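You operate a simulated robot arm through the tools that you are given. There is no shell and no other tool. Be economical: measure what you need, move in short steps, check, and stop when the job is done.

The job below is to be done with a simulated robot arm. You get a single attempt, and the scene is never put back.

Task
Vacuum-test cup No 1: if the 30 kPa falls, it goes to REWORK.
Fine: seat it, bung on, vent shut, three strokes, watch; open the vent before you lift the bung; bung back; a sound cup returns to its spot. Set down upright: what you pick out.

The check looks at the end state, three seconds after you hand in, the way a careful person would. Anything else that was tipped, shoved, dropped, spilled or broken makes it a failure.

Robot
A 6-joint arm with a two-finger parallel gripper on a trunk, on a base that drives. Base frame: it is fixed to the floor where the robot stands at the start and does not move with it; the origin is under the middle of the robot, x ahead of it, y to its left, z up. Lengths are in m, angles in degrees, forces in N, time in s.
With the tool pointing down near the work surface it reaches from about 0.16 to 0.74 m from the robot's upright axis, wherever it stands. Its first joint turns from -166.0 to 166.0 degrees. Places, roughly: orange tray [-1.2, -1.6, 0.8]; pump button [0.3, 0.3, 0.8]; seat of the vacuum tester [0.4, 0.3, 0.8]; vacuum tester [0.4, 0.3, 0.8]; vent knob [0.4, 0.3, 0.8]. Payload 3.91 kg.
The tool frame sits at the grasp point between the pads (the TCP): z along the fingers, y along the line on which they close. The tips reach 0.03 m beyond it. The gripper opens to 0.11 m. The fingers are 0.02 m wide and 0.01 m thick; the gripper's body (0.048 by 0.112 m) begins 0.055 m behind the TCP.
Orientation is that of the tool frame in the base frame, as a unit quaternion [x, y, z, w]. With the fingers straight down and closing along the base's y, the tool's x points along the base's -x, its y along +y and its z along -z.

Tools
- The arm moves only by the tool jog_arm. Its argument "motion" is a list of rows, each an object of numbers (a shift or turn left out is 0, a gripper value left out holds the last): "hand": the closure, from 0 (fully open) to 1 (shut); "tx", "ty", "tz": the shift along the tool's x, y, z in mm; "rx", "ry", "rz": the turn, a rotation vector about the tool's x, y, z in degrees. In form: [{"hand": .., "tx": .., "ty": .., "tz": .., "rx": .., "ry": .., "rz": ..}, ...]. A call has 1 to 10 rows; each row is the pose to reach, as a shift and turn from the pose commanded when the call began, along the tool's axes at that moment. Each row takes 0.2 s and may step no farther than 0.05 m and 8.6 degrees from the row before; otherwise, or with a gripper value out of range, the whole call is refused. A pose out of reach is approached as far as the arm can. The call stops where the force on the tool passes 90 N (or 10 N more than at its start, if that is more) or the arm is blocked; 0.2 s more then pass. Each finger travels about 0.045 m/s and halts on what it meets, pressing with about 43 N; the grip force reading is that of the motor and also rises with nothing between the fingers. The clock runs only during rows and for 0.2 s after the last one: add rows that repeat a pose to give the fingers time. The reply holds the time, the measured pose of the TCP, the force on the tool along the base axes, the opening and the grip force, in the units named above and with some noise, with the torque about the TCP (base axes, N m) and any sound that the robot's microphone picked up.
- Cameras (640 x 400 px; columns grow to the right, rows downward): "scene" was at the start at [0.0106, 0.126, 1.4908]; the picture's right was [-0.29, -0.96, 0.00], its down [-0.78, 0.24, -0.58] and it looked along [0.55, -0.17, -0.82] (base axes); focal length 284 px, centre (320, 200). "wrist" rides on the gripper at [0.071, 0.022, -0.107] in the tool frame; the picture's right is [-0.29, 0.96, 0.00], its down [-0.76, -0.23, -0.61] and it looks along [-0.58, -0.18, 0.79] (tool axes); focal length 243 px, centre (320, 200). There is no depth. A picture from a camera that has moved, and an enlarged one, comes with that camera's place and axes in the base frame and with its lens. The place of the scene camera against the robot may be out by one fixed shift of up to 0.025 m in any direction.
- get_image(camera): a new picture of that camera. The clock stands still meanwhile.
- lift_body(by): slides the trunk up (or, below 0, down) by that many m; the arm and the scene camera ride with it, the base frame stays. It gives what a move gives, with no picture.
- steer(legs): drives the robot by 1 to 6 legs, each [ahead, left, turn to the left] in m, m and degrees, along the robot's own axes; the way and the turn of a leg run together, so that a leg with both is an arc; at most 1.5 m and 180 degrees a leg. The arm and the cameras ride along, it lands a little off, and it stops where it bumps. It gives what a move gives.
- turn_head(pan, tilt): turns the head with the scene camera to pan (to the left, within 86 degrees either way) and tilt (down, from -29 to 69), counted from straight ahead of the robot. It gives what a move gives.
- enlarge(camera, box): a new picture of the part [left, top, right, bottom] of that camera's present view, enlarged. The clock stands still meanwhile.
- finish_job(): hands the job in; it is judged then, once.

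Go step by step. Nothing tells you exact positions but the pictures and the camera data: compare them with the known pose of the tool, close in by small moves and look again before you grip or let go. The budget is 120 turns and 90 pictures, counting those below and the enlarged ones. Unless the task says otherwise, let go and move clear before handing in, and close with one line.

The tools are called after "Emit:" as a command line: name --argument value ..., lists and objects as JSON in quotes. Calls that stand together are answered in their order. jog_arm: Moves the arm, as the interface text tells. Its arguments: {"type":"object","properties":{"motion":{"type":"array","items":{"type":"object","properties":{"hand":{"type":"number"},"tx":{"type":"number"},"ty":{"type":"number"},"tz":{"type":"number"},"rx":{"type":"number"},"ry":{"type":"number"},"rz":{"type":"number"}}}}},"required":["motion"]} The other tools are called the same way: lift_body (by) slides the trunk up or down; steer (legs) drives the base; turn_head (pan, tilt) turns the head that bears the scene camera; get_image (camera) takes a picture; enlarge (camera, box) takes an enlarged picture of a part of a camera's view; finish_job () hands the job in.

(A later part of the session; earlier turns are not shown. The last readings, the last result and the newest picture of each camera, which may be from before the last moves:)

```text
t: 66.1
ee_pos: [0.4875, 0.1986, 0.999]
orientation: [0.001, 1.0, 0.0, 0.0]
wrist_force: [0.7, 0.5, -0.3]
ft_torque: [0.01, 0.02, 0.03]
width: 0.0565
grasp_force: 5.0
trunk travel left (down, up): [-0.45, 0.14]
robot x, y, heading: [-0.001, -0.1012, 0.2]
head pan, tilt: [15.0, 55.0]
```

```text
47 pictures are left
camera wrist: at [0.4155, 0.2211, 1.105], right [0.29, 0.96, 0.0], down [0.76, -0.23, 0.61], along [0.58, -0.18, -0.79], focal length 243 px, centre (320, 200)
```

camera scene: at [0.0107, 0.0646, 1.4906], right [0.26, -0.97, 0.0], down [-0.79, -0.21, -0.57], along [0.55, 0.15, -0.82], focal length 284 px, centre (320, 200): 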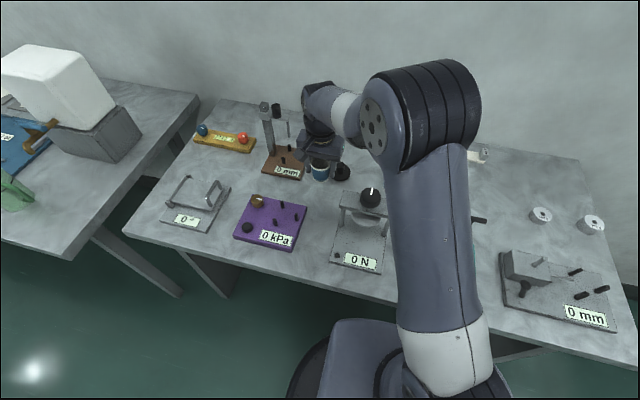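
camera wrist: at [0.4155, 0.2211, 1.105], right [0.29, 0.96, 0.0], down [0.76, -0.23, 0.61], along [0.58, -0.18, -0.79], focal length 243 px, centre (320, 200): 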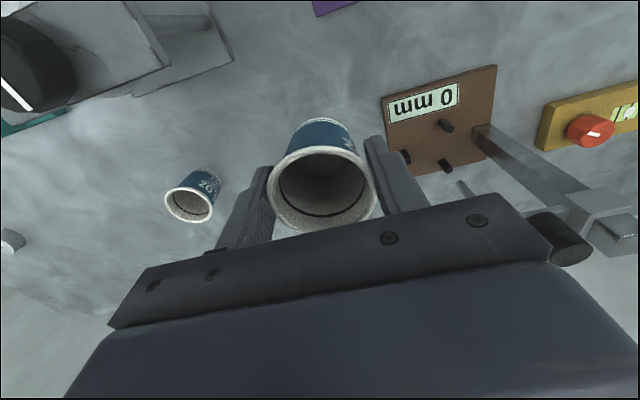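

The grip holds. I tighten slightly, turn the wrist by -30 degrees so the fingers fall between the posts, and move over the seat.

Emit:
jog_arm --motion '[{"hand": 0.53, "tx": 30, "ty": 15, "rz": -7.5}, {"tx": 60, "ty": 31, "rz": -15}, {"tx": 90, "ty": 46, "rz": -22.5}, {"tx": 121, "ty": 62, "rz": -30}, {"tx": 121, "ty": 62, "rz": -30}, {"tx": 121, "ty": 62, "tz": 30, "rz": -30}, {"tx": 121, "ty": 62, "tz": 60, "rz": -30}, {"tx": 121, "ty": 62, "tz": 60, "rz": -30}]'

Emit:
get_image --camera "wrist"

Emit:
enlarge --camera "scene" --box '[220, 150, 340, 260]'

```text
t: 67.9
ee_pos: [0.3645, 0.2634, 0.9381]
orientation: [-0.258, 0.966, 0.0, -0.001]
wrist_force: [0.7, 0.7, 0.1]
ft_torque: [-0.02, -0.03, -0.02]
width: 0.055
grasp_force: 43.5
trunk travel left (down, up): [-0.45, 0.14]
robot x, y, heading: [-0.0006, -0.0978, -0.0]
head pan, tilt: [15.0, 55.0]
```

```text
46 pictures are left
camera wrist: at [0.2931, 0.2458, 1.0441], right [-0.23, 0.97, 0.0], down [0.77, 0.18, 0.61], along [0.59, 0.14, -0.79], focal length 243 px, centre (320, 200)
```

wrist: 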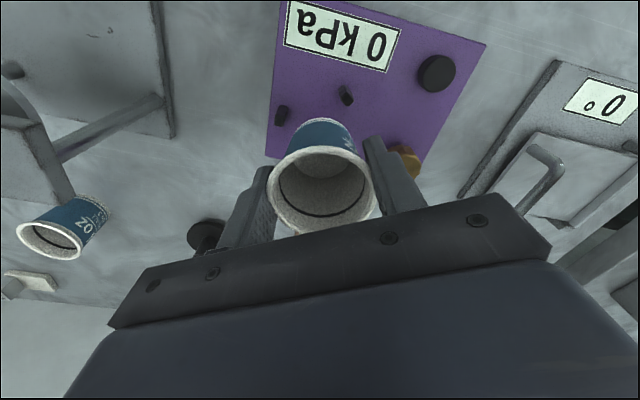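

```text
3.64 times, centred on (280, 205) of scene
camera zoom: at [0.0106, 0.0647, 1.4906], right [0.26, -0.97, 0.0], down [-0.79, -0.21, -0.57], along [0.55, 0.15, -0.82], focal length 1034 px, centre (466, 182)
```

zoom: 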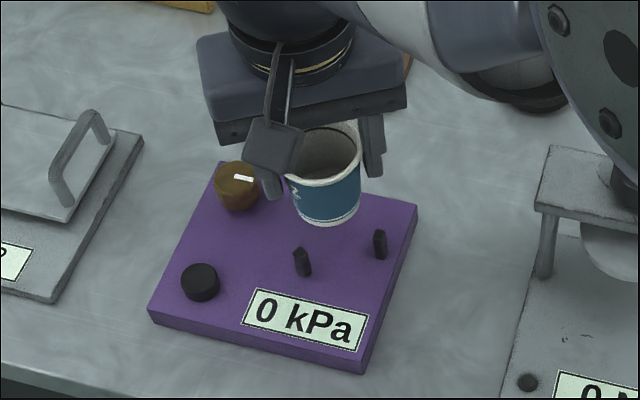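

Emit:
enlarge --camera "wrist" --box '[250, 70, 390, 150]'

```text
4.57 times, centred on (320, 110) of wrist
camera zoom: at [0.2931, 0.2458, 1.0441], right [-0.23, 0.97, 0.0], down [0.77, 0.18, 0.61], along [0.59, 0.14, -0.79], focal length 1109 px, centre (320, 611)
```

zoom: 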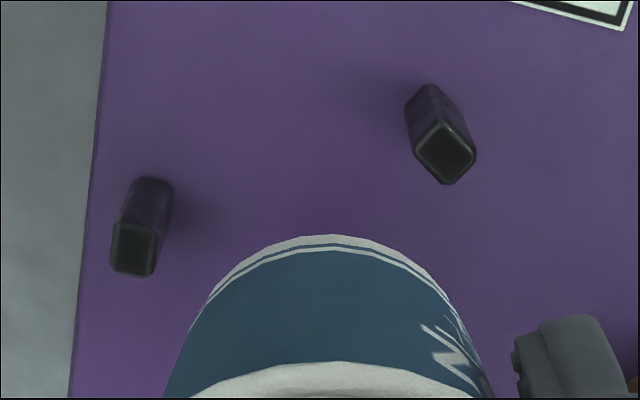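

Both wrist views put the seat centre at about (0.3664, 0.2613). I nudge the cup about 3 mm toward it and descend until its base is just above the post tops.

Emit:
jog_arm --motion '[{"tx": 3, "ty": -2, "tz": 8}, {"tx": 3, "ty": -2, "tz": 18}, {"tx": 3, "ty": -2, "tz": 18}]'

Emit:
enlarge --camera "wrist" --box '[240, 50, 400, 150]'

Emit:
enlarge --camera "scene" --box '[230, 170, 330, 250]'

```text
t: 68.7
ee_pos: [0.3651, 0.2593, 0.92]
orientation: [-0.259, 0.966, 0.0, 0.0]
wrist_force: [0.8, 0.5, -0.2]
ft_torque: [-0.01, 0.0, 0.01]
width: 0.055
grasp_force: 43.0
trunk travel left (down, up): [-0.45, 0.14]
robot x, y, heading: [-0.0002, -0.1035, -0.1]
head pan, tilt: [15.0, 55.0]
```

```text
4.00 times, centred on (320, 100) of wrist
camera zoom: at [0.2912, 0.2423, 1.0261], right [-0.23, 0.97, 0.0], down [0.77, 0.18, 0.61], along [0.59, 0.14, -0.79], focal length 970 px, centre (320, 600)
```

zoom: 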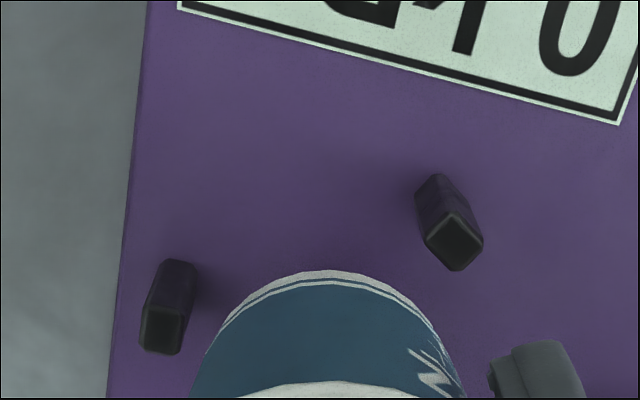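

```text
5.00 times, centred on (280, 210) of scene
camera zoom: at [0.0106, 0.0646, 1.4906], right [0.26, -0.97, 0.0], down [-0.79, -0.21, -0.57], along [0.55, 0.15, -0.82], focal length 1422 px, centre (520, 150)
```

zoom: 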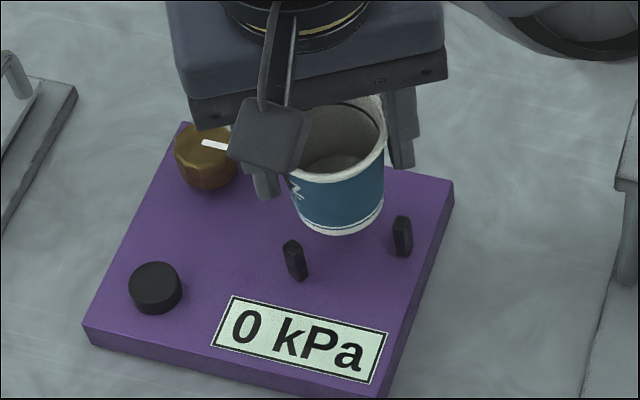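

The cup base lines up with the posts to within about 1–2 mm. I lower it slowly while watching the force.

Emit:
jog_arm --motion '[{"tx": 1, "ty": 0.5, "tz": 5}, {"tx": 1, "ty": 0.5, "tz": 10}, {"tx": 1, "ty": 0.5, "tz": 15}, {"tx": 1, "ty": 0.5, "tz": 20}, {"tx": 1, "ty": 0.5, "tz": 25}, {"tx": 1, "ty": 0.5, "tz": 30}, {"tx": 1, "ty": 0.5, "tz": 34}, {"tx": 1, "ty": 0.5, "tz": 34}]'

Emit:
enlarge --camera "wrist" --box '[220, 60, 420, 240]'

Emit:
enlarge --camera "scene" --box '[230, 170, 330, 250]'

```text
t: 70.5
ee_pos: [0.3638, 0.2588, 0.885]
orientation: [-0.258, 0.966, 0.0, 0.0]
wrist_force: [-0.4, 1.1, -0.8]
ft_torque: [0.03, 0.02, 0.0]
width: 0.0547
grasp_force: 42.5
trunk travel left (down, up): [-0.45, 0.14]
robot x, y, heading: [0.0041, -0.1038, -0.2]
head pan, tilt: [15.0, 55.0]
```

```text
2.22 times, centred on (320, 150) of wrist
camera zoom: at [0.2903, 0.242, 0.9924], right [-0.23, 0.97, 0.0], down [0.77, 0.18, 0.61], along [0.59, 0.14, -0.79], focal length 539 px, centre (320, 311)
```

zoom: 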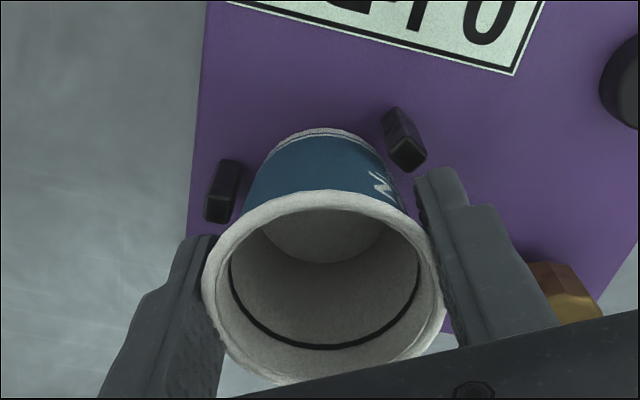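

```text
5.00 times, centred on (280, 210) of scene
camera zoom: at [0.0105, 0.0646, 1.4906], right [0.26, -0.97, 0.0], down [-0.79, -0.21, -0.57], along [0.55, 0.15, -0.82], focal length 1422 px, centre (520, 150)
```

zoom: 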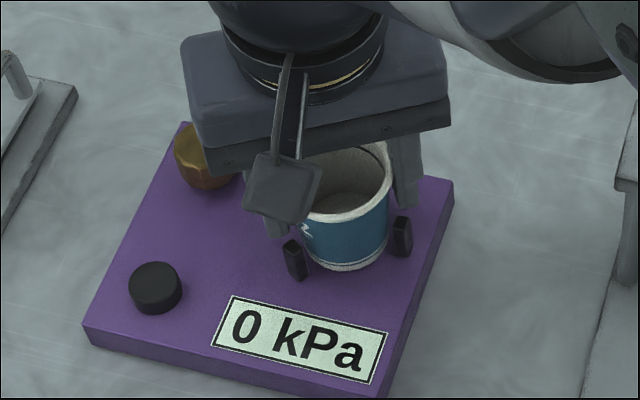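

The cup is inside the three posts without contact. I lower the last few mm until it touches.

Emit:
jog_arm --motion '[{"tz": 2}, {"tz": 4}, {"tz": 4}, {"tz": 4}]'

```text
t: 71.5
ee_pos: [0.3635, 0.259, 0.8807]
orientation: [-0.258, 0.966, 0.0, 0.0]
wrist_force: [0.6, -0.6, 1.5]
ft_torque: [0.03, 0.08, 0.02]
width: 0.0548
grasp_force: 42.9
trunk travel left (down, up): [-0.45, 0.14]
robot x, y, heading: [-0.0041, -0.1021, -0.1]
head pan, tilt: [15.0, 55.0]
```

Emit:
jog_arm --motion '[{"tz": 1}, {"tz": 1.5}, {"tz": 1.5}]'

```text
t: 72.3
ee_pos: [0.3636, 0.2584, 0.8819]
orientation: [-0.257, 0.966, 0.0, 0.003]
wrist_force: [-1.5, -2.6, 21.5]
ft_torque: [-0.63, -0.14, -0.07]
width: 0.0548
grasp_force: 43.0
trunk travel left (down, up): [-0.45, 0.14]
robot x, y, heading: [-0.0038, -0.1005, 0.3]
head pan, tilt: [15.0, 55.0]
```

It is seated. I open slightly and lift straight up.

Emit:
jog_arm --motion '[{"tz": -1}, {"hand": 0.4, "tz": -1}, {"hand": 0.4, "tz": -1}, {"hand": 0.3, "tz": -4}, {"hand": 0.3, "tz": -20}, {"tz": -60}, {"tz": -100}, {"tz": -130}, {"tz": -130}]'

Emit:
enlarge --camera "scene" --box '[220, 150, 360, 260]'

Emit:
get_image --camera "wrist"

```text
t: 74.3
ee_pos: [0.363, 0.2597, 1.012]
orientation: [-0.257, 0.966, -0.001, -0.001]
wrist_force: [-0.3, -0.4, 0.6]
ft_torque: [0.01, -0.02, 0.01]
width: 0.077
grasp_force: 0.1
trunk travel left (down, up): [-0.45, 0.14]
robot x, y, heading: [-0.002, -0.101, -0.2]
head pan, tilt: [15.0, 55.0]
```

```text
3.64 times, centred on (290, 205) of scene
camera zoom: at [0.0104, 0.0645, 1.4906], right [0.26, -0.97, 0.0], down [-0.79, -0.21, -0.57], along [0.55, 0.15, -0.82], focal length 1034 px, centre (429, 182)
```

zoom: 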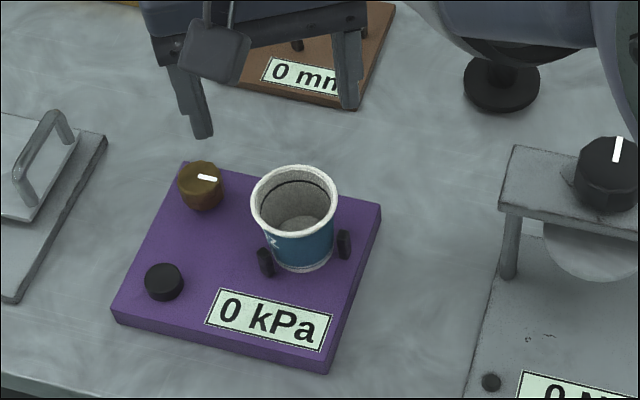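

```text
38 pictures are left
camera wrist: at [0.2896, 0.2427, 1.1176], right [-0.23, 0.97, 0.0], down [0.77, 0.18, 0.61], along [0.59, 0.14, -0.79], focal length 243 px, centre (320, 200)
```

wrist: 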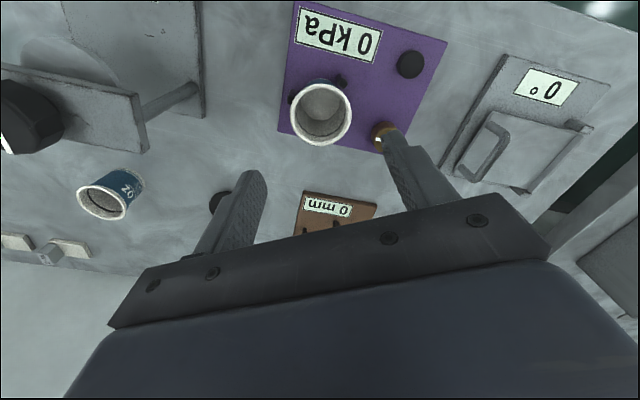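

The cup is seated upright. Next I approach the bung for a close look.

Emit:
jog_arm --motion '[{"hand": 0.3, "tx": -16, "ty": -41}, {"tx": -32, "ty": -82}, {"tx": -48, "ty": -123}, {"tx": -64, "ty": -164}, {"tx": -64, "ty": -164}]'

Emit:
get_image --camera "wrist"

```text
t: 75.5
ee_pos: [0.5025, 0.1474, 1.0104]
orientation: [-0.257, 0.966, 0.0, 0.0]
wrist_force: [-0.2, 0.0, -0.1]
ft_torque: [0.0, -0.02, -0.03]
width: 0.0771
grasp_force: 0.0
trunk travel left (down, up): [-0.45, 0.14]
robot x, y, heading: [-0.0012, -0.0994, -0.1]
head pan, tilt: [15.0, 55.0]
```

```text
37 pictures are left
camera wrist: at [0.4285, 0.1311, 1.1167], right [-0.23, 0.97, 0.0], down [0.77, 0.18, 0.61], along [0.59, 0.14, -0.79], focal length 243 px, centre (320, 200)
```

wrist: 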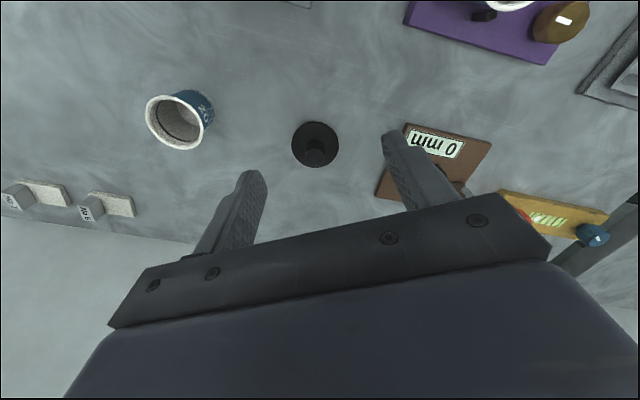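

Emit:
enlarge --camera "wrist" --box '[280, 110, 360, 180]'

Emit:
enlarge --camera "scene" --box '[320, 150, 370, 190]'

```text
5.71 times, centred on (320, 145) of wrist
camera zoom: at [0.4285, 0.1311, 1.1167], right [-0.23, 0.97, 0.0], down [0.77, 0.18, 0.61], along [0.59, 0.14, -0.79], focal length 1386 px, centre (320, 514)
```

zoom: 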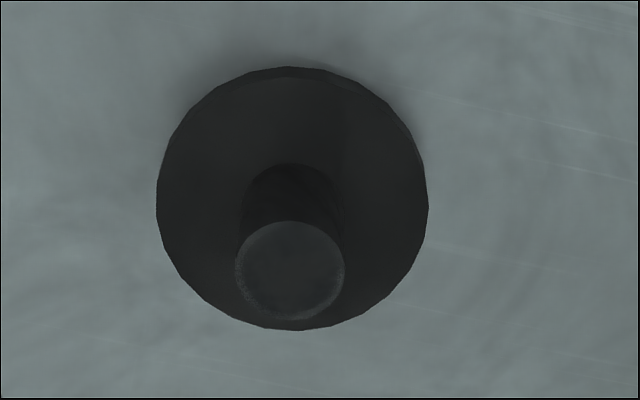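

```text
10.00 times, centred on (345, 170) of scene
camera zoom: at [0.0108, 0.0644, 1.4906], right [0.26, -0.97, 0.0], down [-0.79, -0.21, -0.57], along [0.55, 0.15, -0.82], focal length 2843 px, centre (70, 500)
```

zoom: 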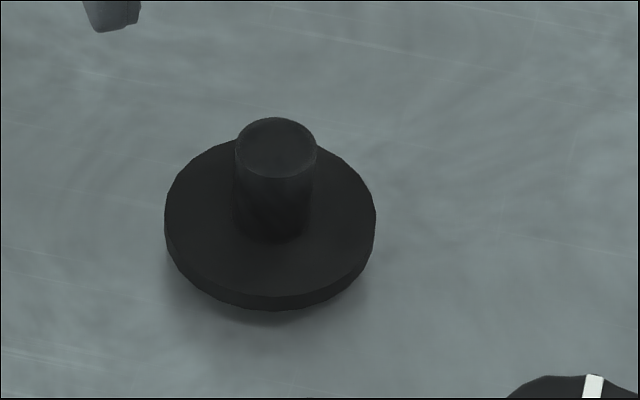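

The bung is at (0.566, 0.157). Its disk is about 64 mm across, and its 23 mm handle tops out at z ≈ 0.847. I descend over it.

Emit:
jog_arm --motion '[{"tx": -30, "ty": -12, "tz": 10}, {"tx": -60, "ty": -23, "tz": 30}, {"tx": -60, "ty": -23, "tz": 70}, {"tx": -60, "ty": -23, "tz": 110}, {"tx": -60, "ty": -23, "tz": 135}, {"tx": -60, "ty": -23, "tz": 135}]'

Emit:
get_image --camera "wrist"

```text
t: 76.9
ee_pos: [0.5638, 0.1581, 0.8748]
orientation: [-0.258, 0.966, 0.0, 0.0]
wrist_force: [0.5, 0.8, -0.3]
ft_torque: [0.03, -0.01, -0.01]
width: 0.0769
grasp_force: 0.2
trunk travel left (down, up): [-0.45, 0.14]
robot x, y, heading: [0.0006, -0.0982, -0.1]
head pan, tilt: [15.0, 55.0]
```

```text
34 pictures are left
camera wrist: at [0.4909, 0.1419, 0.9818], right [-0.23, 0.97, 0.0], down [0.77, 0.18, 0.61], along [0.59, 0.14, -0.79], focal length 243 px, centre (320, 200)
```

wrist: 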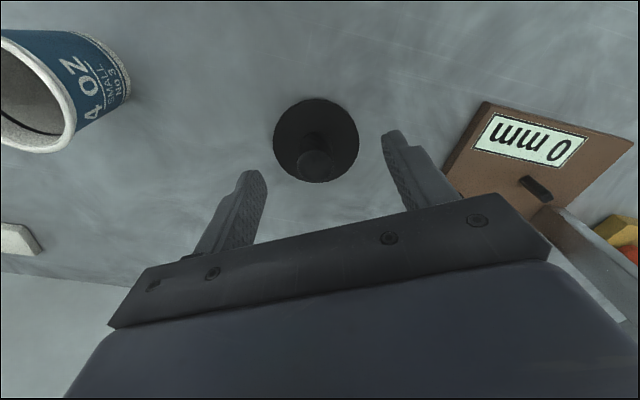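

Emit:
jog_arm --motion '[{"tx": -1, "ty": -2, "tz": 12}, {"tx": -1, "ty": -2, "tz": 24}, {"tx": -1, "ty": -2, "tz": 24}, {"hand": 0.85, "tx": -1, "ty": -2, "tz": 24}, {"tx": -1, "ty": -2, "tz": 24}, {"tx": -1, "ty": -2, "tz": 24}, {"tx": -1, "ty": -2, "tz": 24}, {"tx": -1, "ty": -2, "tz": 24}]'

```text
t: 78.7
ee_pos: [0.5648, 0.1565, 0.8525]
orientation: [-0.258, 0.966, 0.0, 0.0]
wrist_force: [1.2, 0.3, 0.7]
ft_torque: [-0.03, -0.01, 0.01]
width: 0.022
grasp_force: 43.0
trunk travel left (down, up): [-0.45, 0.14]
robot x, y, heading: [-0.0001, -0.1019, 0.1]
head pan, tilt: [15.0, 55.0]
```

The bung is held; its spot is TCP (0.565, 0.1565, 0.8525). I lift it and move over the cup.

Emit:
jog_arm --motion '[{"tz": -30}, {"tz": -75}, {"tz": -120}, {"tz": -130, "tx": 24, "ty": 38}, {"tz": -130, "tx": 48, "ty": 76}, {"tz": -130, "tx": 72, "ty": 114}, {"tz": -130, "tx": 96, "ty": 152}, {"tz": -130, "tx": 119, "ty": 190}, {"tz": -100, "tx": 119, "ty": 190}, {"tz": -90, "tx": 119, "ty": 190}]'

Emit:
enlarge --camera "scene" --box '[220, 140, 340, 250]'

Emit:
get_image --camera "wrist"

```text
t: 80.9
ee_pos: [0.3684, 0.2641, 0.9422]
orientation: [-0.258, 0.966, 0.0, 0.0]
wrist_force: [0.1, -0.1, -1.0]
ft_torque: [0.0, 0.01, -0.02]
width: 0.0224
grasp_force: 42.8
trunk travel left (down, up): [-0.45, 0.14]
robot x, y, heading: [-0.0002, -0.1072, 0.2]
head pan, tilt: [15.0, 55.0]
```

```text
3.64 times, centred on (280, 195) of scene
camera zoom: at [0.0107, 0.0647, 1.4906], right [0.26, -0.97, 0.0], down [-0.79, -0.21, -0.57], along [0.55, 0.15, -0.82], focal length 1034 px, centre (466, 218)
```

zoom: 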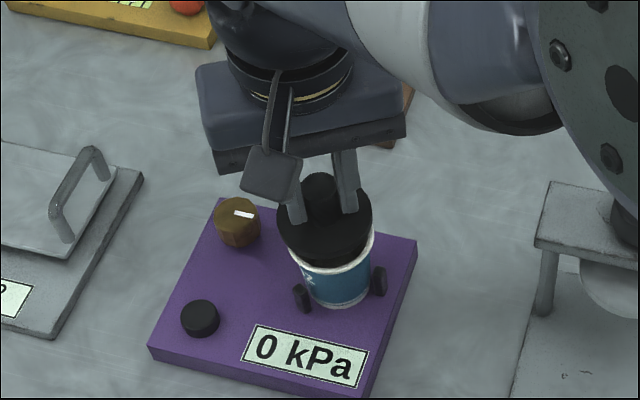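

```text
32 pictures are left
camera wrist: at [0.2953, 0.2467, 1.0478], right [-0.23, 0.97, 0.0], down [0.77, 0.18, 0.61], along [0.59, 0.14, -0.79], focal length 243 px, centre (320, 200)
```

wrist: 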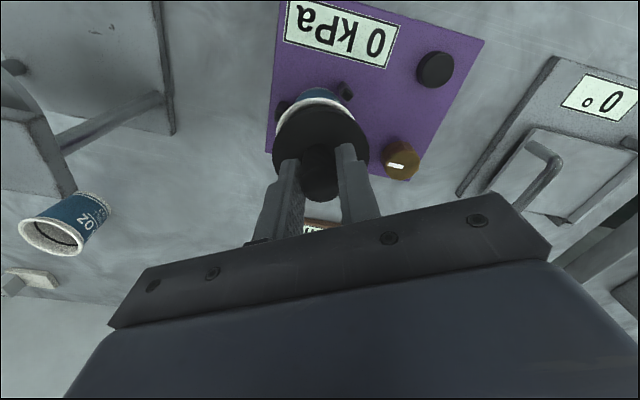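

Emit:
jog_arm --motion '[{"tx": 4, "ty": -1}, {"tx": 4, "ty": -1}]'

Emit:
enlarge --camera "wrist" --box '[250, 70, 390, 220]'

```text
t: 81.5
ee_pos: [0.3644, 0.2607, 0.9417]
orientation: [-0.257, 0.966, 0.001, 0.001]
wrist_force: [-0.1, 0.3, -1.0]
ft_torque: [0.0, -0.02, 0.0]
width: 0.0223
grasp_force: 43.5
trunk travel left (down, up): [-0.45, 0.14]
robot x, y, heading: [-0.0022, -0.1015, -0.1]
head pan, tilt: [15.0, 55.0]
```

```text
2.67 times, centred on (320, 145) of wrist
camera zoom: at [0.2921, 0.2438, 1.048], right [-0.23, 0.97, 0.0], down [0.77, 0.18, 0.61], along [0.59, 0.14, -0.79], focal length 647 px, centre (320, 347)
```

zoom: 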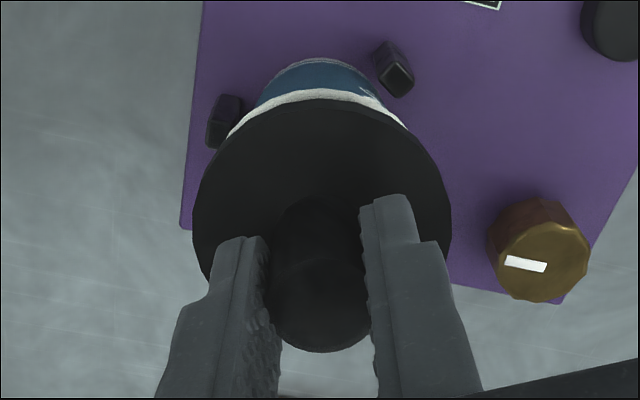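

I nudge 2 mm and lower the bung in small steps, watching the force.

Emit:
jog_arm --motion '[{"tx": -2, "tz": 4}, {"tx": -2, "tz": 8}, {"tx": -2, "tz": 11}, {"tx": -2, "tz": 11}]'

Emit:
jog_arm --motion '[{"tz": 1.5}, {"tz": 3}, {"tz": 3}]'

```text
t: 82.5
ee_pos: [0.3672, 0.2609, 0.9301]
orientation: [-0.258, 0.966, 0.0, 0.0]
wrist_force: [-0.4, -0.1, 0.2]
ft_torque: [-0.01, 0.01, -0.04]
width: 0.0221
grasp_force: 43.5
trunk travel left (down, up): [-0.45, 0.14]
robot x, y, heading: [-0.0003, -0.101, -0.6]
head pan, tilt: [15.0, 55.0]
```

```text
t: 83.3
ee_pos: [0.3662, 0.2618, 0.9288]
orientation: [-0.258, 0.966, 0.001, 0.001]
wrist_force: [-0.2, -0.8, 9.4]
ft_torque: [-0.08, -0.05, -0.01]
width: 0.0221
grasp_force: 42.6
trunk travel left (down, up): [-0.45, 0.14]
robot x, y, heading: [0.0023, -0.0995, -0.2]
head pan, tilt: [15.0, 55.0]
```

Emit:
enlarge --camera "scene" --box '[250, 170, 310, 220]'

```text
8.00 times, centred on (280, 195) of scene
camera zoom: at [0.0101, 0.064, 1.4908], right [0.26, -0.97, 0.0], down [-0.79, -0.21, -0.57], along [0.55, 0.15, -0.82], focal length 2275 px, centre (640, 240)
```

zoom: 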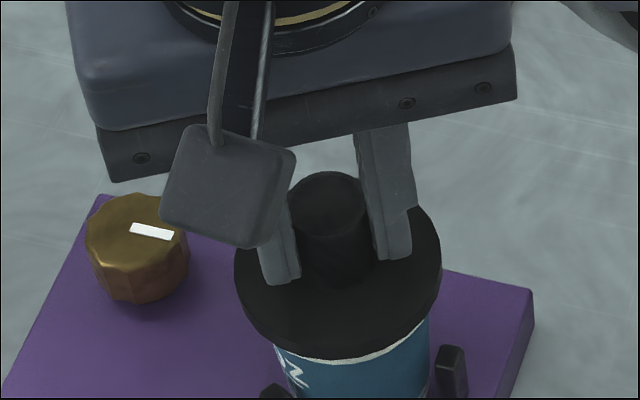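

The disk lies on the rim. I release, rise and check.

Emit:
jog_arm --motion '[{"tz": -2}, {"hand": 0.55, "tz": -2}, {"hand": 0.55, "tz": -2}, {"tz": -30}, {"tz": -75}, {"tz": -120}, {"tz": -120}]'

Emit:
enlarge --camera "wrist" --box '[260, 0, 460, 160]'

Emit:
enlarge --camera "scene" --box '[230, 170, 330, 250]'

```text
t: 84.9
ee_pos: [0.366, 0.2606, 1.0488]
orientation: [-0.257, 0.966, 0.0, 0.0]
wrist_force: [0.5, 0.8, -0.5]
ft_torque: [-0.03, -0.04, -0.02]
width: 0.0496
grasp_force: 0.0
trunk travel left (down, up): [-0.45, 0.14]
robot x, y, heading: [-0.0007, -0.1054, -0.1]
head pan, tilt: [15.0, 55.0]
```

```text
2.50 times, centred on (360, 80) of wrist
camera zoom: at [0.2935, 0.2438, 1.1551], right [-0.23, 0.97, 0.0], down [0.77, 0.18, 0.61], along [0.59, 0.14, -0.79], focal length 606 px, centre (220, 500)
```

zoom: 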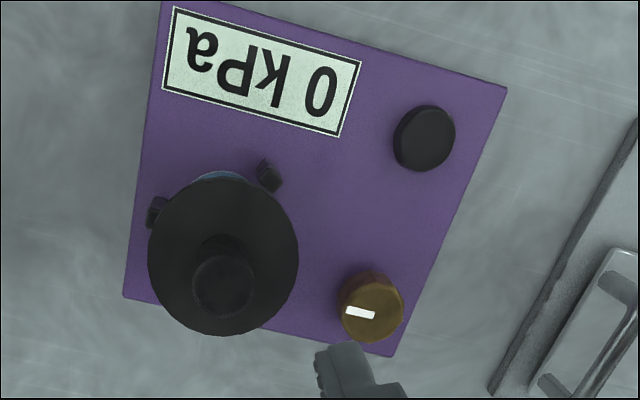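

```text
5.00 times, centred on (280, 210) of scene
camera zoom: at [0.0104, 0.0644, 1.4906], right [0.26, -0.97, 0.0], down [-0.79, -0.21, -0.57], along [0.55, 0.15, -0.82], focal length 1422 px, centre (520, 150)
```

zoom: 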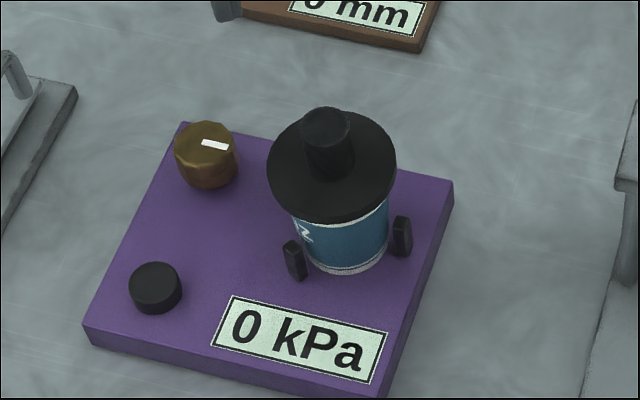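

The bung sits well on the cup. Now the vent knob, at about (0.384, 0.344) with its top near 0.85; I go above it.

Emit:
jog_arm --motion '[{"hand": 0.35, "tx": -28, "ty": 31}, {"tx": -57, "ty": 63}, {"tx": -57, "ty": 63, "tz": 40}, {"tx": -57, "ty": 63, "tz": 80}, {"tx": -57, "ty": 63, "tz": 120}, {"tx": -57, "ty": 63, "tz": 140}, {"tx": -57, "ty": 63, "tz": 140}]'

Emit:
get_image --camera "wrist"

```text
t: 86.5
ee_pos: [0.3844, 0.345, 0.9064]
orientation: [-0.258, 0.966, 0.0, 0.0]
wrist_force: [0.4, 0.6, -0.3]
ft_torque: [0.0, -0.01, -0.01]
width: 0.0715
grasp_force: 0.0
trunk travel left (down, up): [-0.45, 0.14]
robot x, y, heading: [0.0005, -0.1025, -0.3]
head pan, tilt: [15.0, 55.0]
```

```text
27 pictures are left
camera wrist: at [0.3119, 0.3276, 1.0134], right [-0.23, 0.97, 0.0], down [0.77, 0.18, 0.61], along [0.59, 0.14, -0.79], focal length 243 px, centre (320, 200)
```

wrist: 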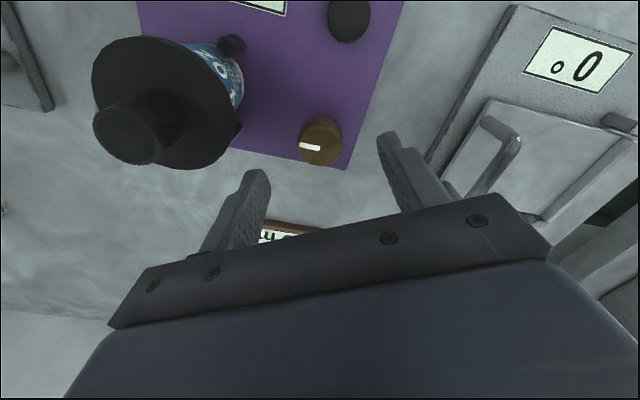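

Emit:
jog_arm --motion '[{"tx": -2, "ty": -1, "tz": 25}, {"tx": -2, "ty": -1, "tz": 48}, {"tx": -2, "ty": -1, "tz": 48}, {"hand": 0.8, "tx": -2, "ty": -1, "tz": 48}, {"tx": -2, "ty": -1, "tz": 48}, {"tx": -2, "ty": -1, "tz": 48}, {"tx": -2, "ty": -1, "tz": 48}]'

Emit:
enlarge --camera "wrist" --box '[240, 90, 400, 230]'

```text
t: 88.1
ee_pos: [0.3874, 0.3438, 0.8591]
orientation: [-0.257, 0.966, 0.0, 0.0]
wrist_force: [-1.8, 3.5, -0.9]
ft_torque: [0.2, 0.02, 0.02]
width: 0.0313
grasp_force: 45.0
trunk travel left (down, up): [-0.45, 0.14]
robot x, y, heading: [-0.0008, -0.1047, 0.0]
head pan, tilt: [15.0, 55.0]
```

```text
2.86 times, centred on (320, 160) of wrist
camera zoom: at [0.3134, 0.3282, 0.9661], right [-0.23, 0.97, 0.0], down [0.77, 0.18, 0.61], along [0.59, 0.14, -0.79], focal length 693 px, centre (320, 314)
```

zoom: 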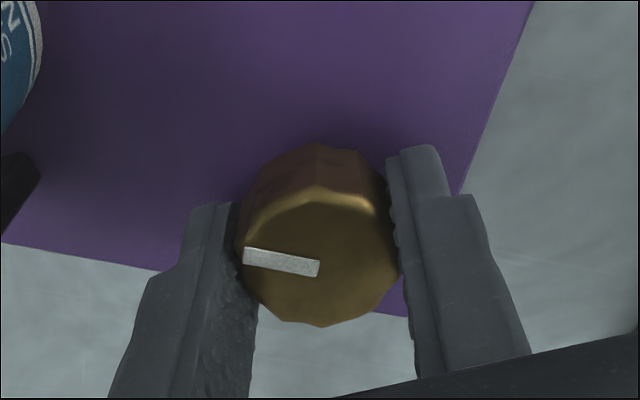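

The knob is gripped (31 mm). I turn it clockwise in small steps and watch the torque and sounds.

Emit:
jog_arm --motion '[{"rz": 7.5}, {"rz": 15}, {"rz": 22.5}, {"rz": 30}, {"rz": 30}]'

```text
t: 89.3
ee_pos: [0.3877, 0.3448, 0.8599]
orientation: [0.002, 1.0, 0.0, 0.001]
wrist_force: [-1.9, 4.4, -0.5]
ft_torque: [-0.04, -0.17, 0.39]
width: 0.031
grasp_force: 45.3
trunk travel left (down, up): [-0.45, 0.14]
robot x, y, heading: [-0.0028, -0.0959, -0.2]
head pan, tilt: [15.0, 55.0]
```

Emit:
enlarge --camera "wrist" --box '[240, 90, 400, 230]'

```text
2.86 times, centred on (320, 160) of wrist
camera zoom: at [0.3151, 0.3664, 0.966], right [0.29, 0.96, 0.0], down [0.76, -0.23, 0.61], along [0.58, -0.18, -0.79], focal length 693 px, centre (320, 314)
```

zoom: 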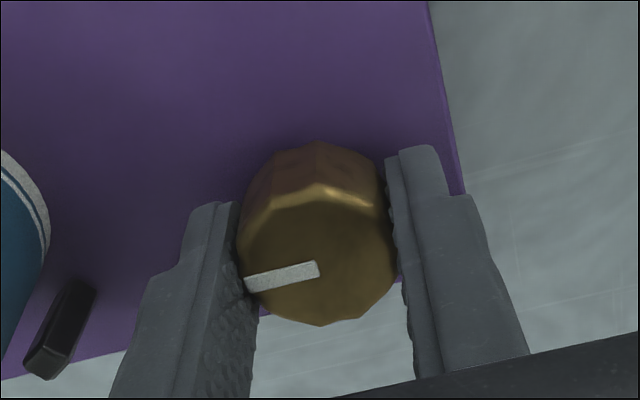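

The knob hardly followed and the torque rose, so clockwise is against a stop. I turn it counter-clockwise instead.

Emit:
jog_arm --motion '[{"rz": -7.5}, {"rz": -15}, {"rz": -22.5}, {"rz": -30}, {"rz": -37.5}, {"rz": -45}, {"rz": -52.5}, {"rz": -60}, {"rz": -60}]'

Emit:
enlarge --camera "wrist" --box '[240, 90, 400, 230]'

```text
t: 91.3
ee_pos: [0.3867, 0.3456, 0.8593]
orientation: [-0.499, 0.866, 0.0, 0.001]
wrist_force: [-1.6, 14.4, 7.2]
ft_torque: [0.09, 0.78, 0.01]
width: 0.0312
grasp_force: 45.6
trunk travel left (down, up): [-0.45, 0.14]
robot x, y, heading: [-0.004, -0.1034, -0.0]
head pan, tilt: [15.0, 55.0]
```

```text
2.86 times, centred on (320, 160) of wrist
camera zoom: at [0.3313, 0.2946, 0.966], right [-0.68, 0.73, 0.0], down [0.58, 0.54, 0.61], along [0.44, 0.42, -0.79], focal length 693 px, centre (320, 314)
```

zoom: 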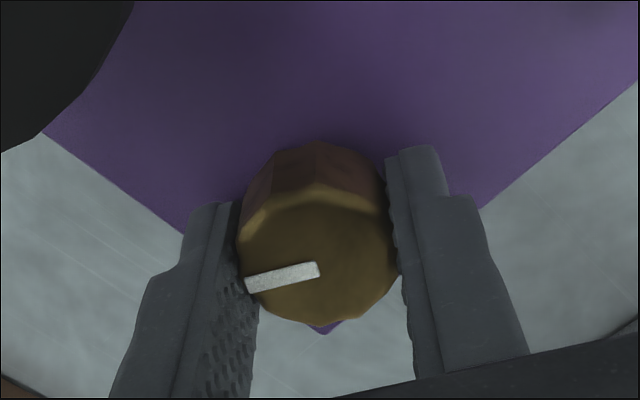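

The knob followed by about 60 degrees with no stop yet. I check the surroundings from the head camera before going on, because there is some side force.

Emit:
enlarge --camera "scene" --box '[220, 140, 340, 250]'

```text
3.64 times, centred on (280, 195) of scene
camera zoom: at [0.0101, 0.0657, 1.4905], right [0.26, -0.97, 0.0], down [-0.79, -0.21, -0.57], along [0.55, 0.15, -0.82], focal length 1034 px, centre (466, 218)
```

zoom: 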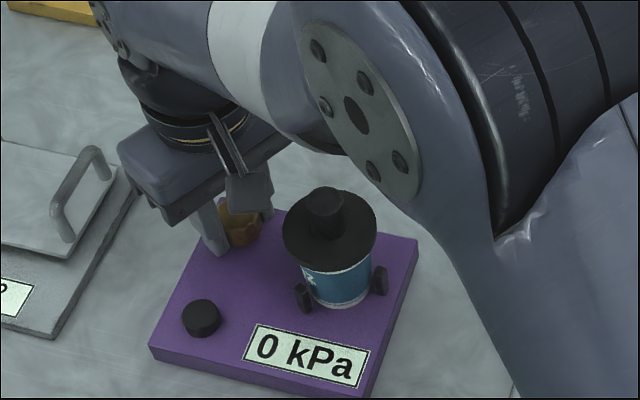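

The camera is clear of the bung. I open, turn the hand back, regrip and continue counter-clockwise.

Emit:
jog_arm --motion '[{"hand": 0.5}, {"hand": 0.5}, {"rz": 8}, {"rz": 16}, {"rz": 24}, {"rz": 32}, {"rz": 40}, {"rz": 48}, {"rz": 56}, {"rz": 60}]'

Emit:
jog_arm --motion '[{"tx": 0}, {"hand": 0.8}, {"hand": 0.8}, {"hand": 0.8}, {"rz": -7.5}, {"rz": -15}, {"rz": -22.5}, {"rz": -30}, {"rz": -30}]'

Emit:
enlarge --camera "wrist" --box '[240, 90, 400, 230]'

```text
t: 93.5
ee_pos: [0.3876, 0.3428, 0.8592]
orientation: [0.001, 1.0, 0.001, 0.0]
wrist_force: [0.3, -0.3, 0.9]
ft_torque: [0.0, 0.01, -0.02]
width: 0.055
grasp_force: 0.0
trunk travel left (down, up): [-0.45, 0.14]
robot x, y, heading: [0.0009, -0.1009, -0.2]
head pan, tilt: [15.0, 55.0]
```

```text
t: 95.5
ee_pos: [0.3866, 0.3442, 0.8596]
orientation: [-0.258, 0.966, 0.0, 0.001]
wrist_force: [-0.4, 8.2, -2.9]
ft_torque: [0.46, 0.15, -0.53]
width: 0.0318
grasp_force: 44.9
trunk travel left (down, up): [-0.45, 0.14]
robot x, y, heading: [0.0019, -0.1019, -0.2]
head pan, tilt: [15.0, 55.0]
```

```text
2.86 times, centred on (320, 160) of wrist
camera zoom: at [0.3135, 0.3281, 0.9655], right [-0.23, 0.97, 0.0], down [0.77, 0.18, 0.61], along [0.59, 0.14, -0.79], focal length 693 px, centre (320, 314)
```

zoom: 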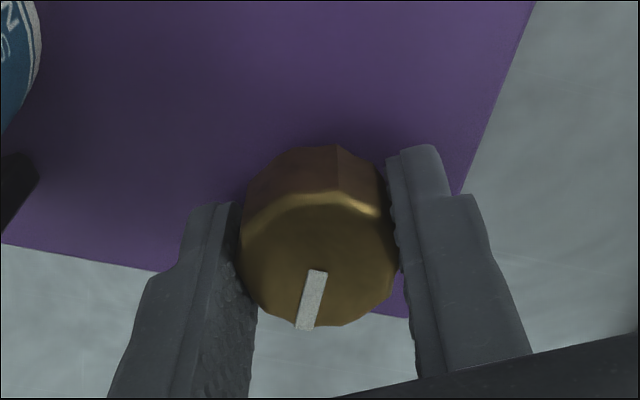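

The other stop is reached, with the pointer turned 90 degrees and now pointing away from the robot. I take this as shut and let the gauge confirm it. I release and go above the button at (0.307, 0.344) with closed fingers.

Emit:
jog_arm --motion '[{"hand": 0.5}, {"hand": 0.5}, {"hand": 0.5, "tz": -20}, {"hand": 0.5, "tz": -55}, {"hand": 1, "tx": 35, "ty": 20, "tz": -55}, {"tx": 69, "ty": 40, "tz": -55}, {"tx": 69, "ty": 40, "tz": -55}, {"tx": 69, "ty": 40, "tz": -25}, {"tx": 69, "ty": 40, "tz": -25}]'

Emit:
enlarge --camera "scene" --box '[210, 160, 330, 260]'

Emit:
enlarge --camera "wrist" --box '[200, 60, 440, 230]'

```text
t: 97.5
ee_pos: [0.3072, 0.3441, 0.8853]
orientation: [-0.258, 0.966, 0.0, 0.001]
wrist_force: [0.1, -0.1, -1.3]
ft_torque: [0.03, 0.03, -0.03]
width: 0.0
grasp_force: 37.5
trunk travel left (down, up): [-0.45, 0.14]
robot x, y, heading: [-0.0023, -0.103, 0.0]
head pan, tilt: [15.0, 55.0]
```

```text
4.00 times, centred on (270, 210) of scene
camera zoom: at [0.0106, 0.0648, 1.4906], right [0.26, -0.97, 0.0], down [-0.79, -0.21, -0.57], along [0.55, 0.15, -0.82], focal length 1137 px, centre (520, 160)
```

zoom: 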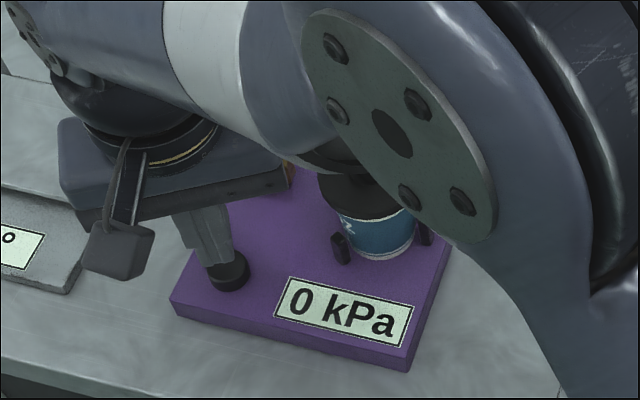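

```text
2.35 times, centred on (320, 145) of wrist
camera zoom: at [0.2335, 0.3278, 0.9911], right [-0.23, 0.97, 0.0], down [0.77, 0.18, 0.61], along [0.59, 0.14, -0.79], focal length 571 px, centre (320, 329)
```

zoom: 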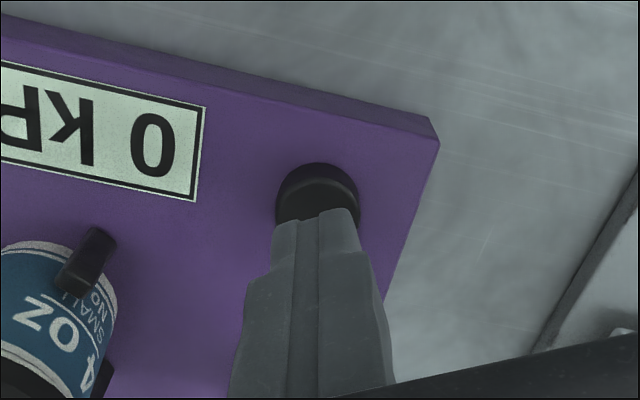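

The fingertips are over the button. I give the first stroke carefully.

Emit:
jog_arm --motion '[{"tx": 2, "ty": 1, "tz": 12}, {"tx": 2, "ty": 1, "tz": 17}, {"tx": 2, "ty": 1, "tz": 20}, {"tx": 2, "ty": 1, "tz": 20}]'

```text
t: 98.5
ee_pos: [0.3051, 0.3439, 0.8649]
orientation: [-0.259, 0.966, -0.001, 0.0]
wrist_force: [-0.8, 1.2, 2.1]
ft_torque: [0.02, 0.01, 0.02]
width: 0.0
grasp_force: 37.9
trunk travel left (down, up): [-0.45, 0.14]
robot x, y, heading: [-0.0003, -0.1006, -0.4]
head pan, tilt: [15.0, 55.0]
```

Emit:
jog_arm --motion '[{"tz": 2}, {"tz": 4}, {"tz": 6}, {"tz": 6}, {"tz": -5}, {"tz": -8}, {"tz": -8}]'

Emit:
enlarge --camera "scene" --box '[240, 200, 340, 260]'

```text
t: 100.1
ee_pos: [0.3052, 0.3435, 0.8718]
orientation: [-0.258, 0.966, -0.001, 0.0]
wrist_force: [0.2, 0.1, -0.2]
ft_torque: [-0.02, 0.01, -0.01]
width: 0.0
grasp_force: 37.3
trunk travel left (down, up): [-0.45, 0.14]
robot x, y, heading: [-0.0017, -0.1069, -0.0]
head pan, tilt: [15.0, 55.0]
heard: click
```

```text
6.40 times, centred on (290, 230) of scene
camera zoom: at [0.0105, 0.0646, 1.4906], right [0.26, -0.97, 0.0], down [-0.79, -0.21, -0.57], along [0.55, 0.15, -0.82], focal length 1820 px, centre (512, 8)
```

zoom: 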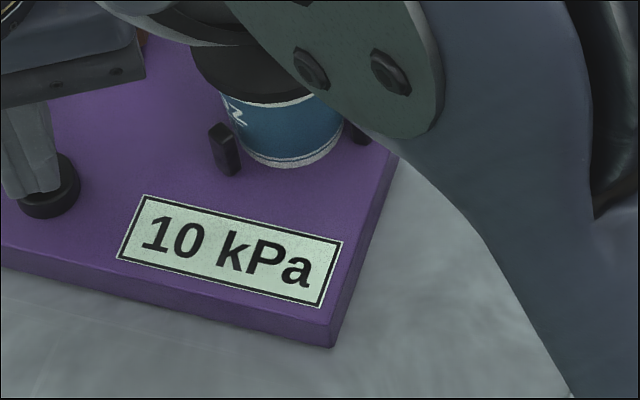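

The first stroke clicked and the gauge reads 10 kPa, so the vent is shut. I give two more strokes.

Emit:
jog_arm --motion '[{"tz": 8}, {"tz": 12}, {"tz": 14}, {"tz": 14}, {"tz": 2}, {"tz": 0}, {"tz": 0}]'

Emit:
jog_arm --motion '[{"tz": 8}, {"tz": 12}, {"tz": 14}, {"tz": 14}, {"tz": 2}, {"tz": 0}]'

Emit:
enlarge --camera "scene" --box '[240, 200, 340, 260]'

```text
t: 101.7
ee_pos: [0.3046, 0.3447, 0.8717]
orientation: [-0.259, 0.966, 0.0, 0.0]
wrist_force: [0.2, 0.2, 0.0]
ft_torque: [-0.02, -0.01, -0.02]
width: 0.0
grasp_force: 37.4
trunk travel left (down, up): [-0.45, 0.14]
robot x, y, heading: [-0.0002, -0.1027, -0.2]
head pan, tilt: [15.0, 55.0]
heard: click
```

```text
t: 103.1
ee_pos: [0.3044, 0.3439, 0.8722]
orientation: [-0.258, 0.966, 0.0, -0.001]
wrist_force: [-0.3, 0.5, -0.5]
ft_torque: [0.02, -0.02, -0.02]
width: 0.0
grasp_force: 37.0
trunk travel left (down, up): [-0.45, 0.14]
robot x, y, heading: [-0.0006, -0.1022, -0.1]
head pan, tilt: [15.0, 55.0]
heard: click
```

```text
6.40 times, centred on (290, 230) of scene
camera zoom: at [0.0104, 0.0645, 1.4906], right [0.26, -0.97, 0.0], down [-0.79, -0.21, -0.57], along [0.55, 0.15, -0.82], focal length 1820 px, centre (512, 8)
```

zoom: 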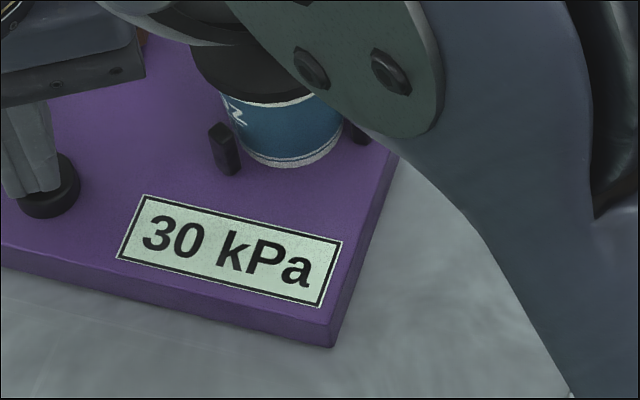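

The gauge reads 30 kPa. I rise a little and wait several seconds to watch it.

Emit:
jog_arm --motion '[{"tz": -20}, {"tz": -48}, {"tz": -48}, {"tz": -48}, {"tz": -48}, {"tz": -48}, {"tz": -48}, {"tz": -48}, {"tz": -48}, {"tz": -48}]'

Emit:
jog_arm --motion '[{"tz": 0}, {"tz": 0}, {"tz": 0}, {"tz": 0}, {"tz": 0}, {"tz": 0}, {"tz": 0}, {"tz": 0}, {"tz": 0}, {"tz": 0}]'

Emit:
enlarge --camera "scene" --box '[240, 200, 340, 260]'

```text
t: 105.3
ee_pos: [0.3054, 0.3443, 0.9213]
orientation: [-0.259, 0.966, 0.0, -0.001]
wrist_force: [0.7, 0.0, -0.4]
ft_torque: [0.0, 0.04, 0.04]
width: 0.0001
grasp_force: 37.6
trunk travel left (down, up): [-0.45, 0.14]
robot x, y, heading: [-0.0006, -0.1043, -0.1]
head pan, tilt: [15.0, 55.0]
```

```text
t: 107.5
ee_pos: [0.3061, 0.3447, 0.9214]
orientation: [-0.258, 0.966, 0.001, -0.001]
wrist_force: [-0.4, -0.8, 0.8]
ft_torque: [0.03, 0.02, -0.03]
width: 0.0
grasp_force: 37.7
trunk travel left (down, up): [-0.45, 0.14]
robot x, y, heading: [-0.0009, -0.1031, -0.1]
head pan, tilt: [15.0, 55.0]
```

```text
6.40 times, centred on (290, 230) of scene
camera zoom: at [0.0105, 0.0646, 1.4906], right [0.26, -0.97, 0.0], down [-0.79, -0.21, -0.57], along [0.55, 0.15, -0.82], focal length 1820 px, centre (512, 8)
```

zoom: 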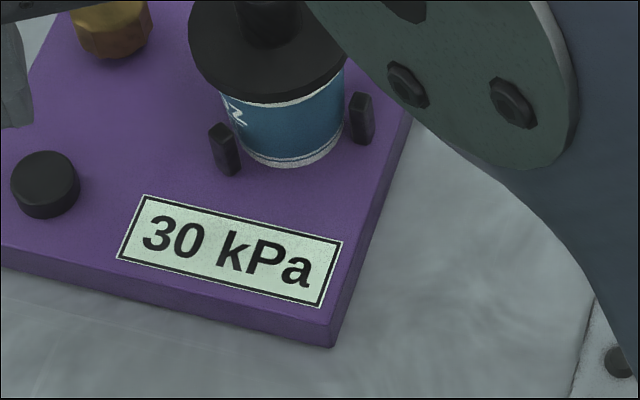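

It still reads 30 after 4.4 s. I watch longer, since a small leak may be slow.

Emit:
jog_arm --motion '[{"tz": 0}, {"tz": 0}, {"tz": 0}, {"tz": 0}, {"tz": 0}, {"tz": 0}, {"tz": 0}, {"tz": 0}, {"tz": 0}, {"tz": 0}]'

Emit:
jog_arm --motion '[{"tz": 0}, {"tz": 0}, {"tz": 0}, {"tz": 0}, {"tz": 0}, {"tz": 0}, {"tz": 0}, {"tz": 0}, {"tz": 0}, {"tz": 0}]'

Emit:
jog_arm --motion '[{"tz": 0}, {"tz": 0}, {"tz": 0}, {"tz": 0}, {"tz": 0}, {"tz": 0}, {"tz": 0}, {"tz": 0}, {"tz": 0}, {"tz": 0}]'

Emit:
enlarge --camera "scene" --box '[240, 200, 340, 260]'

```text
t: 109.7
ee_pos: [0.3061, 0.343, 0.9205]
orientation: [-0.258, 0.966, -0.001, 0.0]
wrist_force: [-0.2, 0.7, 0.1]
ft_torque: [0.0, 0.02, 0.03]
width: 0.0
grasp_force: 37.5
trunk travel left (down, up): [-0.45, 0.14]
robot x, y, heading: [-0.0013, -0.1017, -0.3]
head pan, tilt: [15.0, 55.0]
```

```text
t: 111.9
ee_pos: [0.3044, 0.3439, 0.9203]
orientation: [-0.258, 0.966, 0.0, -0.001]
wrist_force: [-0.1, 0.0, 1.2]
ft_torque: [0.01, 0.01, -0.03]
width: 0.0
grasp_force: 38.0
trunk travel left (down, up): [-0.45, 0.14]
robot x, y, heading: [-0.0003, -0.1017, -0.1]
head pan, tilt: [15.0, 55.0]
```

```text
t: 114.1
ee_pos: [0.3057, 0.3436, 0.9205]
orientation: [-0.258, 0.966, 0.001, 0.0]
wrist_force: [-0.6, -0.2, -0.2]
ft_torque: [0.03, 0.02, 0.0]
width: 0.0001
grasp_force: 37.9
trunk travel left (down, up): [-0.45, 0.14]
robot x, y, heading: [-0.0009, -0.1008, 0.1]
head pan, tilt: [15.0, 55.0]
```

```text
6.40 times, centred on (290, 230) of scene
camera zoom: at [0.0105, 0.0646, 1.4906], right [0.26, -0.97, 0.0], down [-0.79, -0.21, -0.57], along [0.55, 0.15, -0.82], focal length 1820 px, centre (512, 8)
```

zoom: 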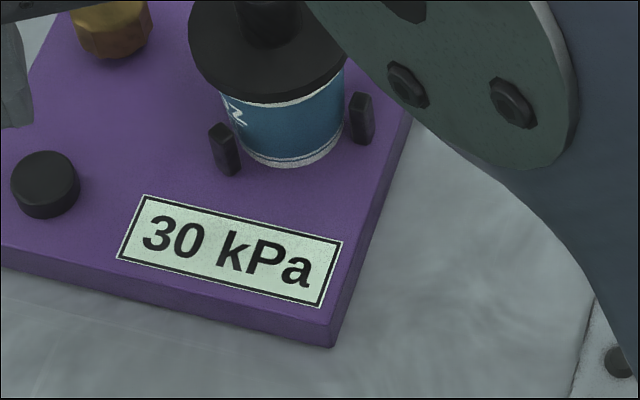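

After 11 s it still holds 30 kPa. I move over the vent knob, check the gauge once more, then open the vent.

Emit:
jog_arm --motion '[{"hand": 0.5, "tx": -35, "ty": -20}, {"tx": -70, "ty": -40, "rz": -7}, {"tx": -70, "ty": -40, "rz": -14}, {"tx": -70, "ty": -40, "rz": -18}, {"tx": -70, "ty": -40, "rz": -18}, {"tx": -70, "ty": -40, "rz": -18}, {"tx": -70, "ty": -40, "rz": -18}, {"tx": -70, "ty": -40, "rz": -18}]'

Emit:
get_image --camera "wrist"

Emit:
enlarge --camera "scene" --box '[220, 160, 340, 260]'

```text
t: 115.9
ee_pos: [0.3858, 0.3437, 0.9214]
orientation: [-0.405, 0.914, 0.0, -0.001]
wrist_force: [-0.4, 0.0, 0.6]
ft_torque: [-0.01, 0.0, 0.0]
width: 0.0551
grasp_force: 0.1
trunk travel left (down, up): [-0.45, 0.14]
robot x, y, heading: [-0.0024, -0.1056, -0.0]
head pan, tilt: [15.0, 55.0]
```

```text
15 pictures are left
camera wrist: at [0.3213, 0.3061, 1.027], right [-0.52, 0.86, 0.0], down [0.68, 0.41, 0.61], along [0.52, 0.31, -0.79], focal length 243 px, centre (320, 200)
```

wrist: 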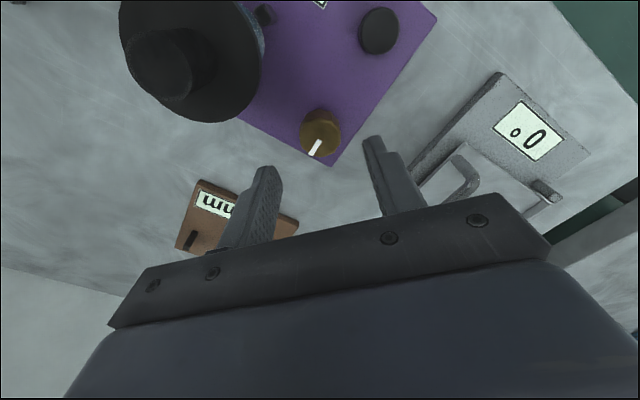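

```text
4.00 times, centred on (280, 210) of scene
camera zoom: at [0.0105, 0.0646, 1.4906], right [0.26, -0.97, 0.0], down [-0.79, -0.21, -0.57], along [0.55, 0.15, -0.82], focal length 1137 px, centre (480, 160)
```

zoom: 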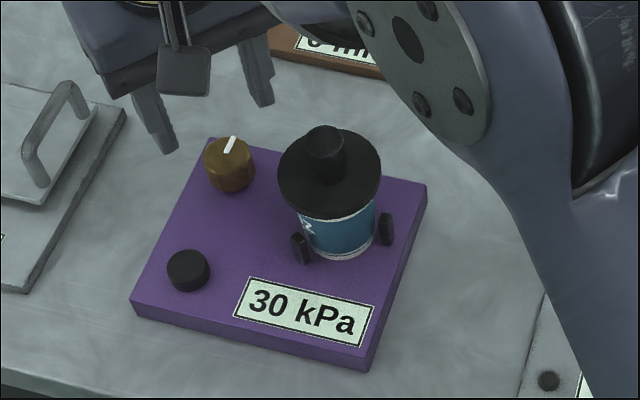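

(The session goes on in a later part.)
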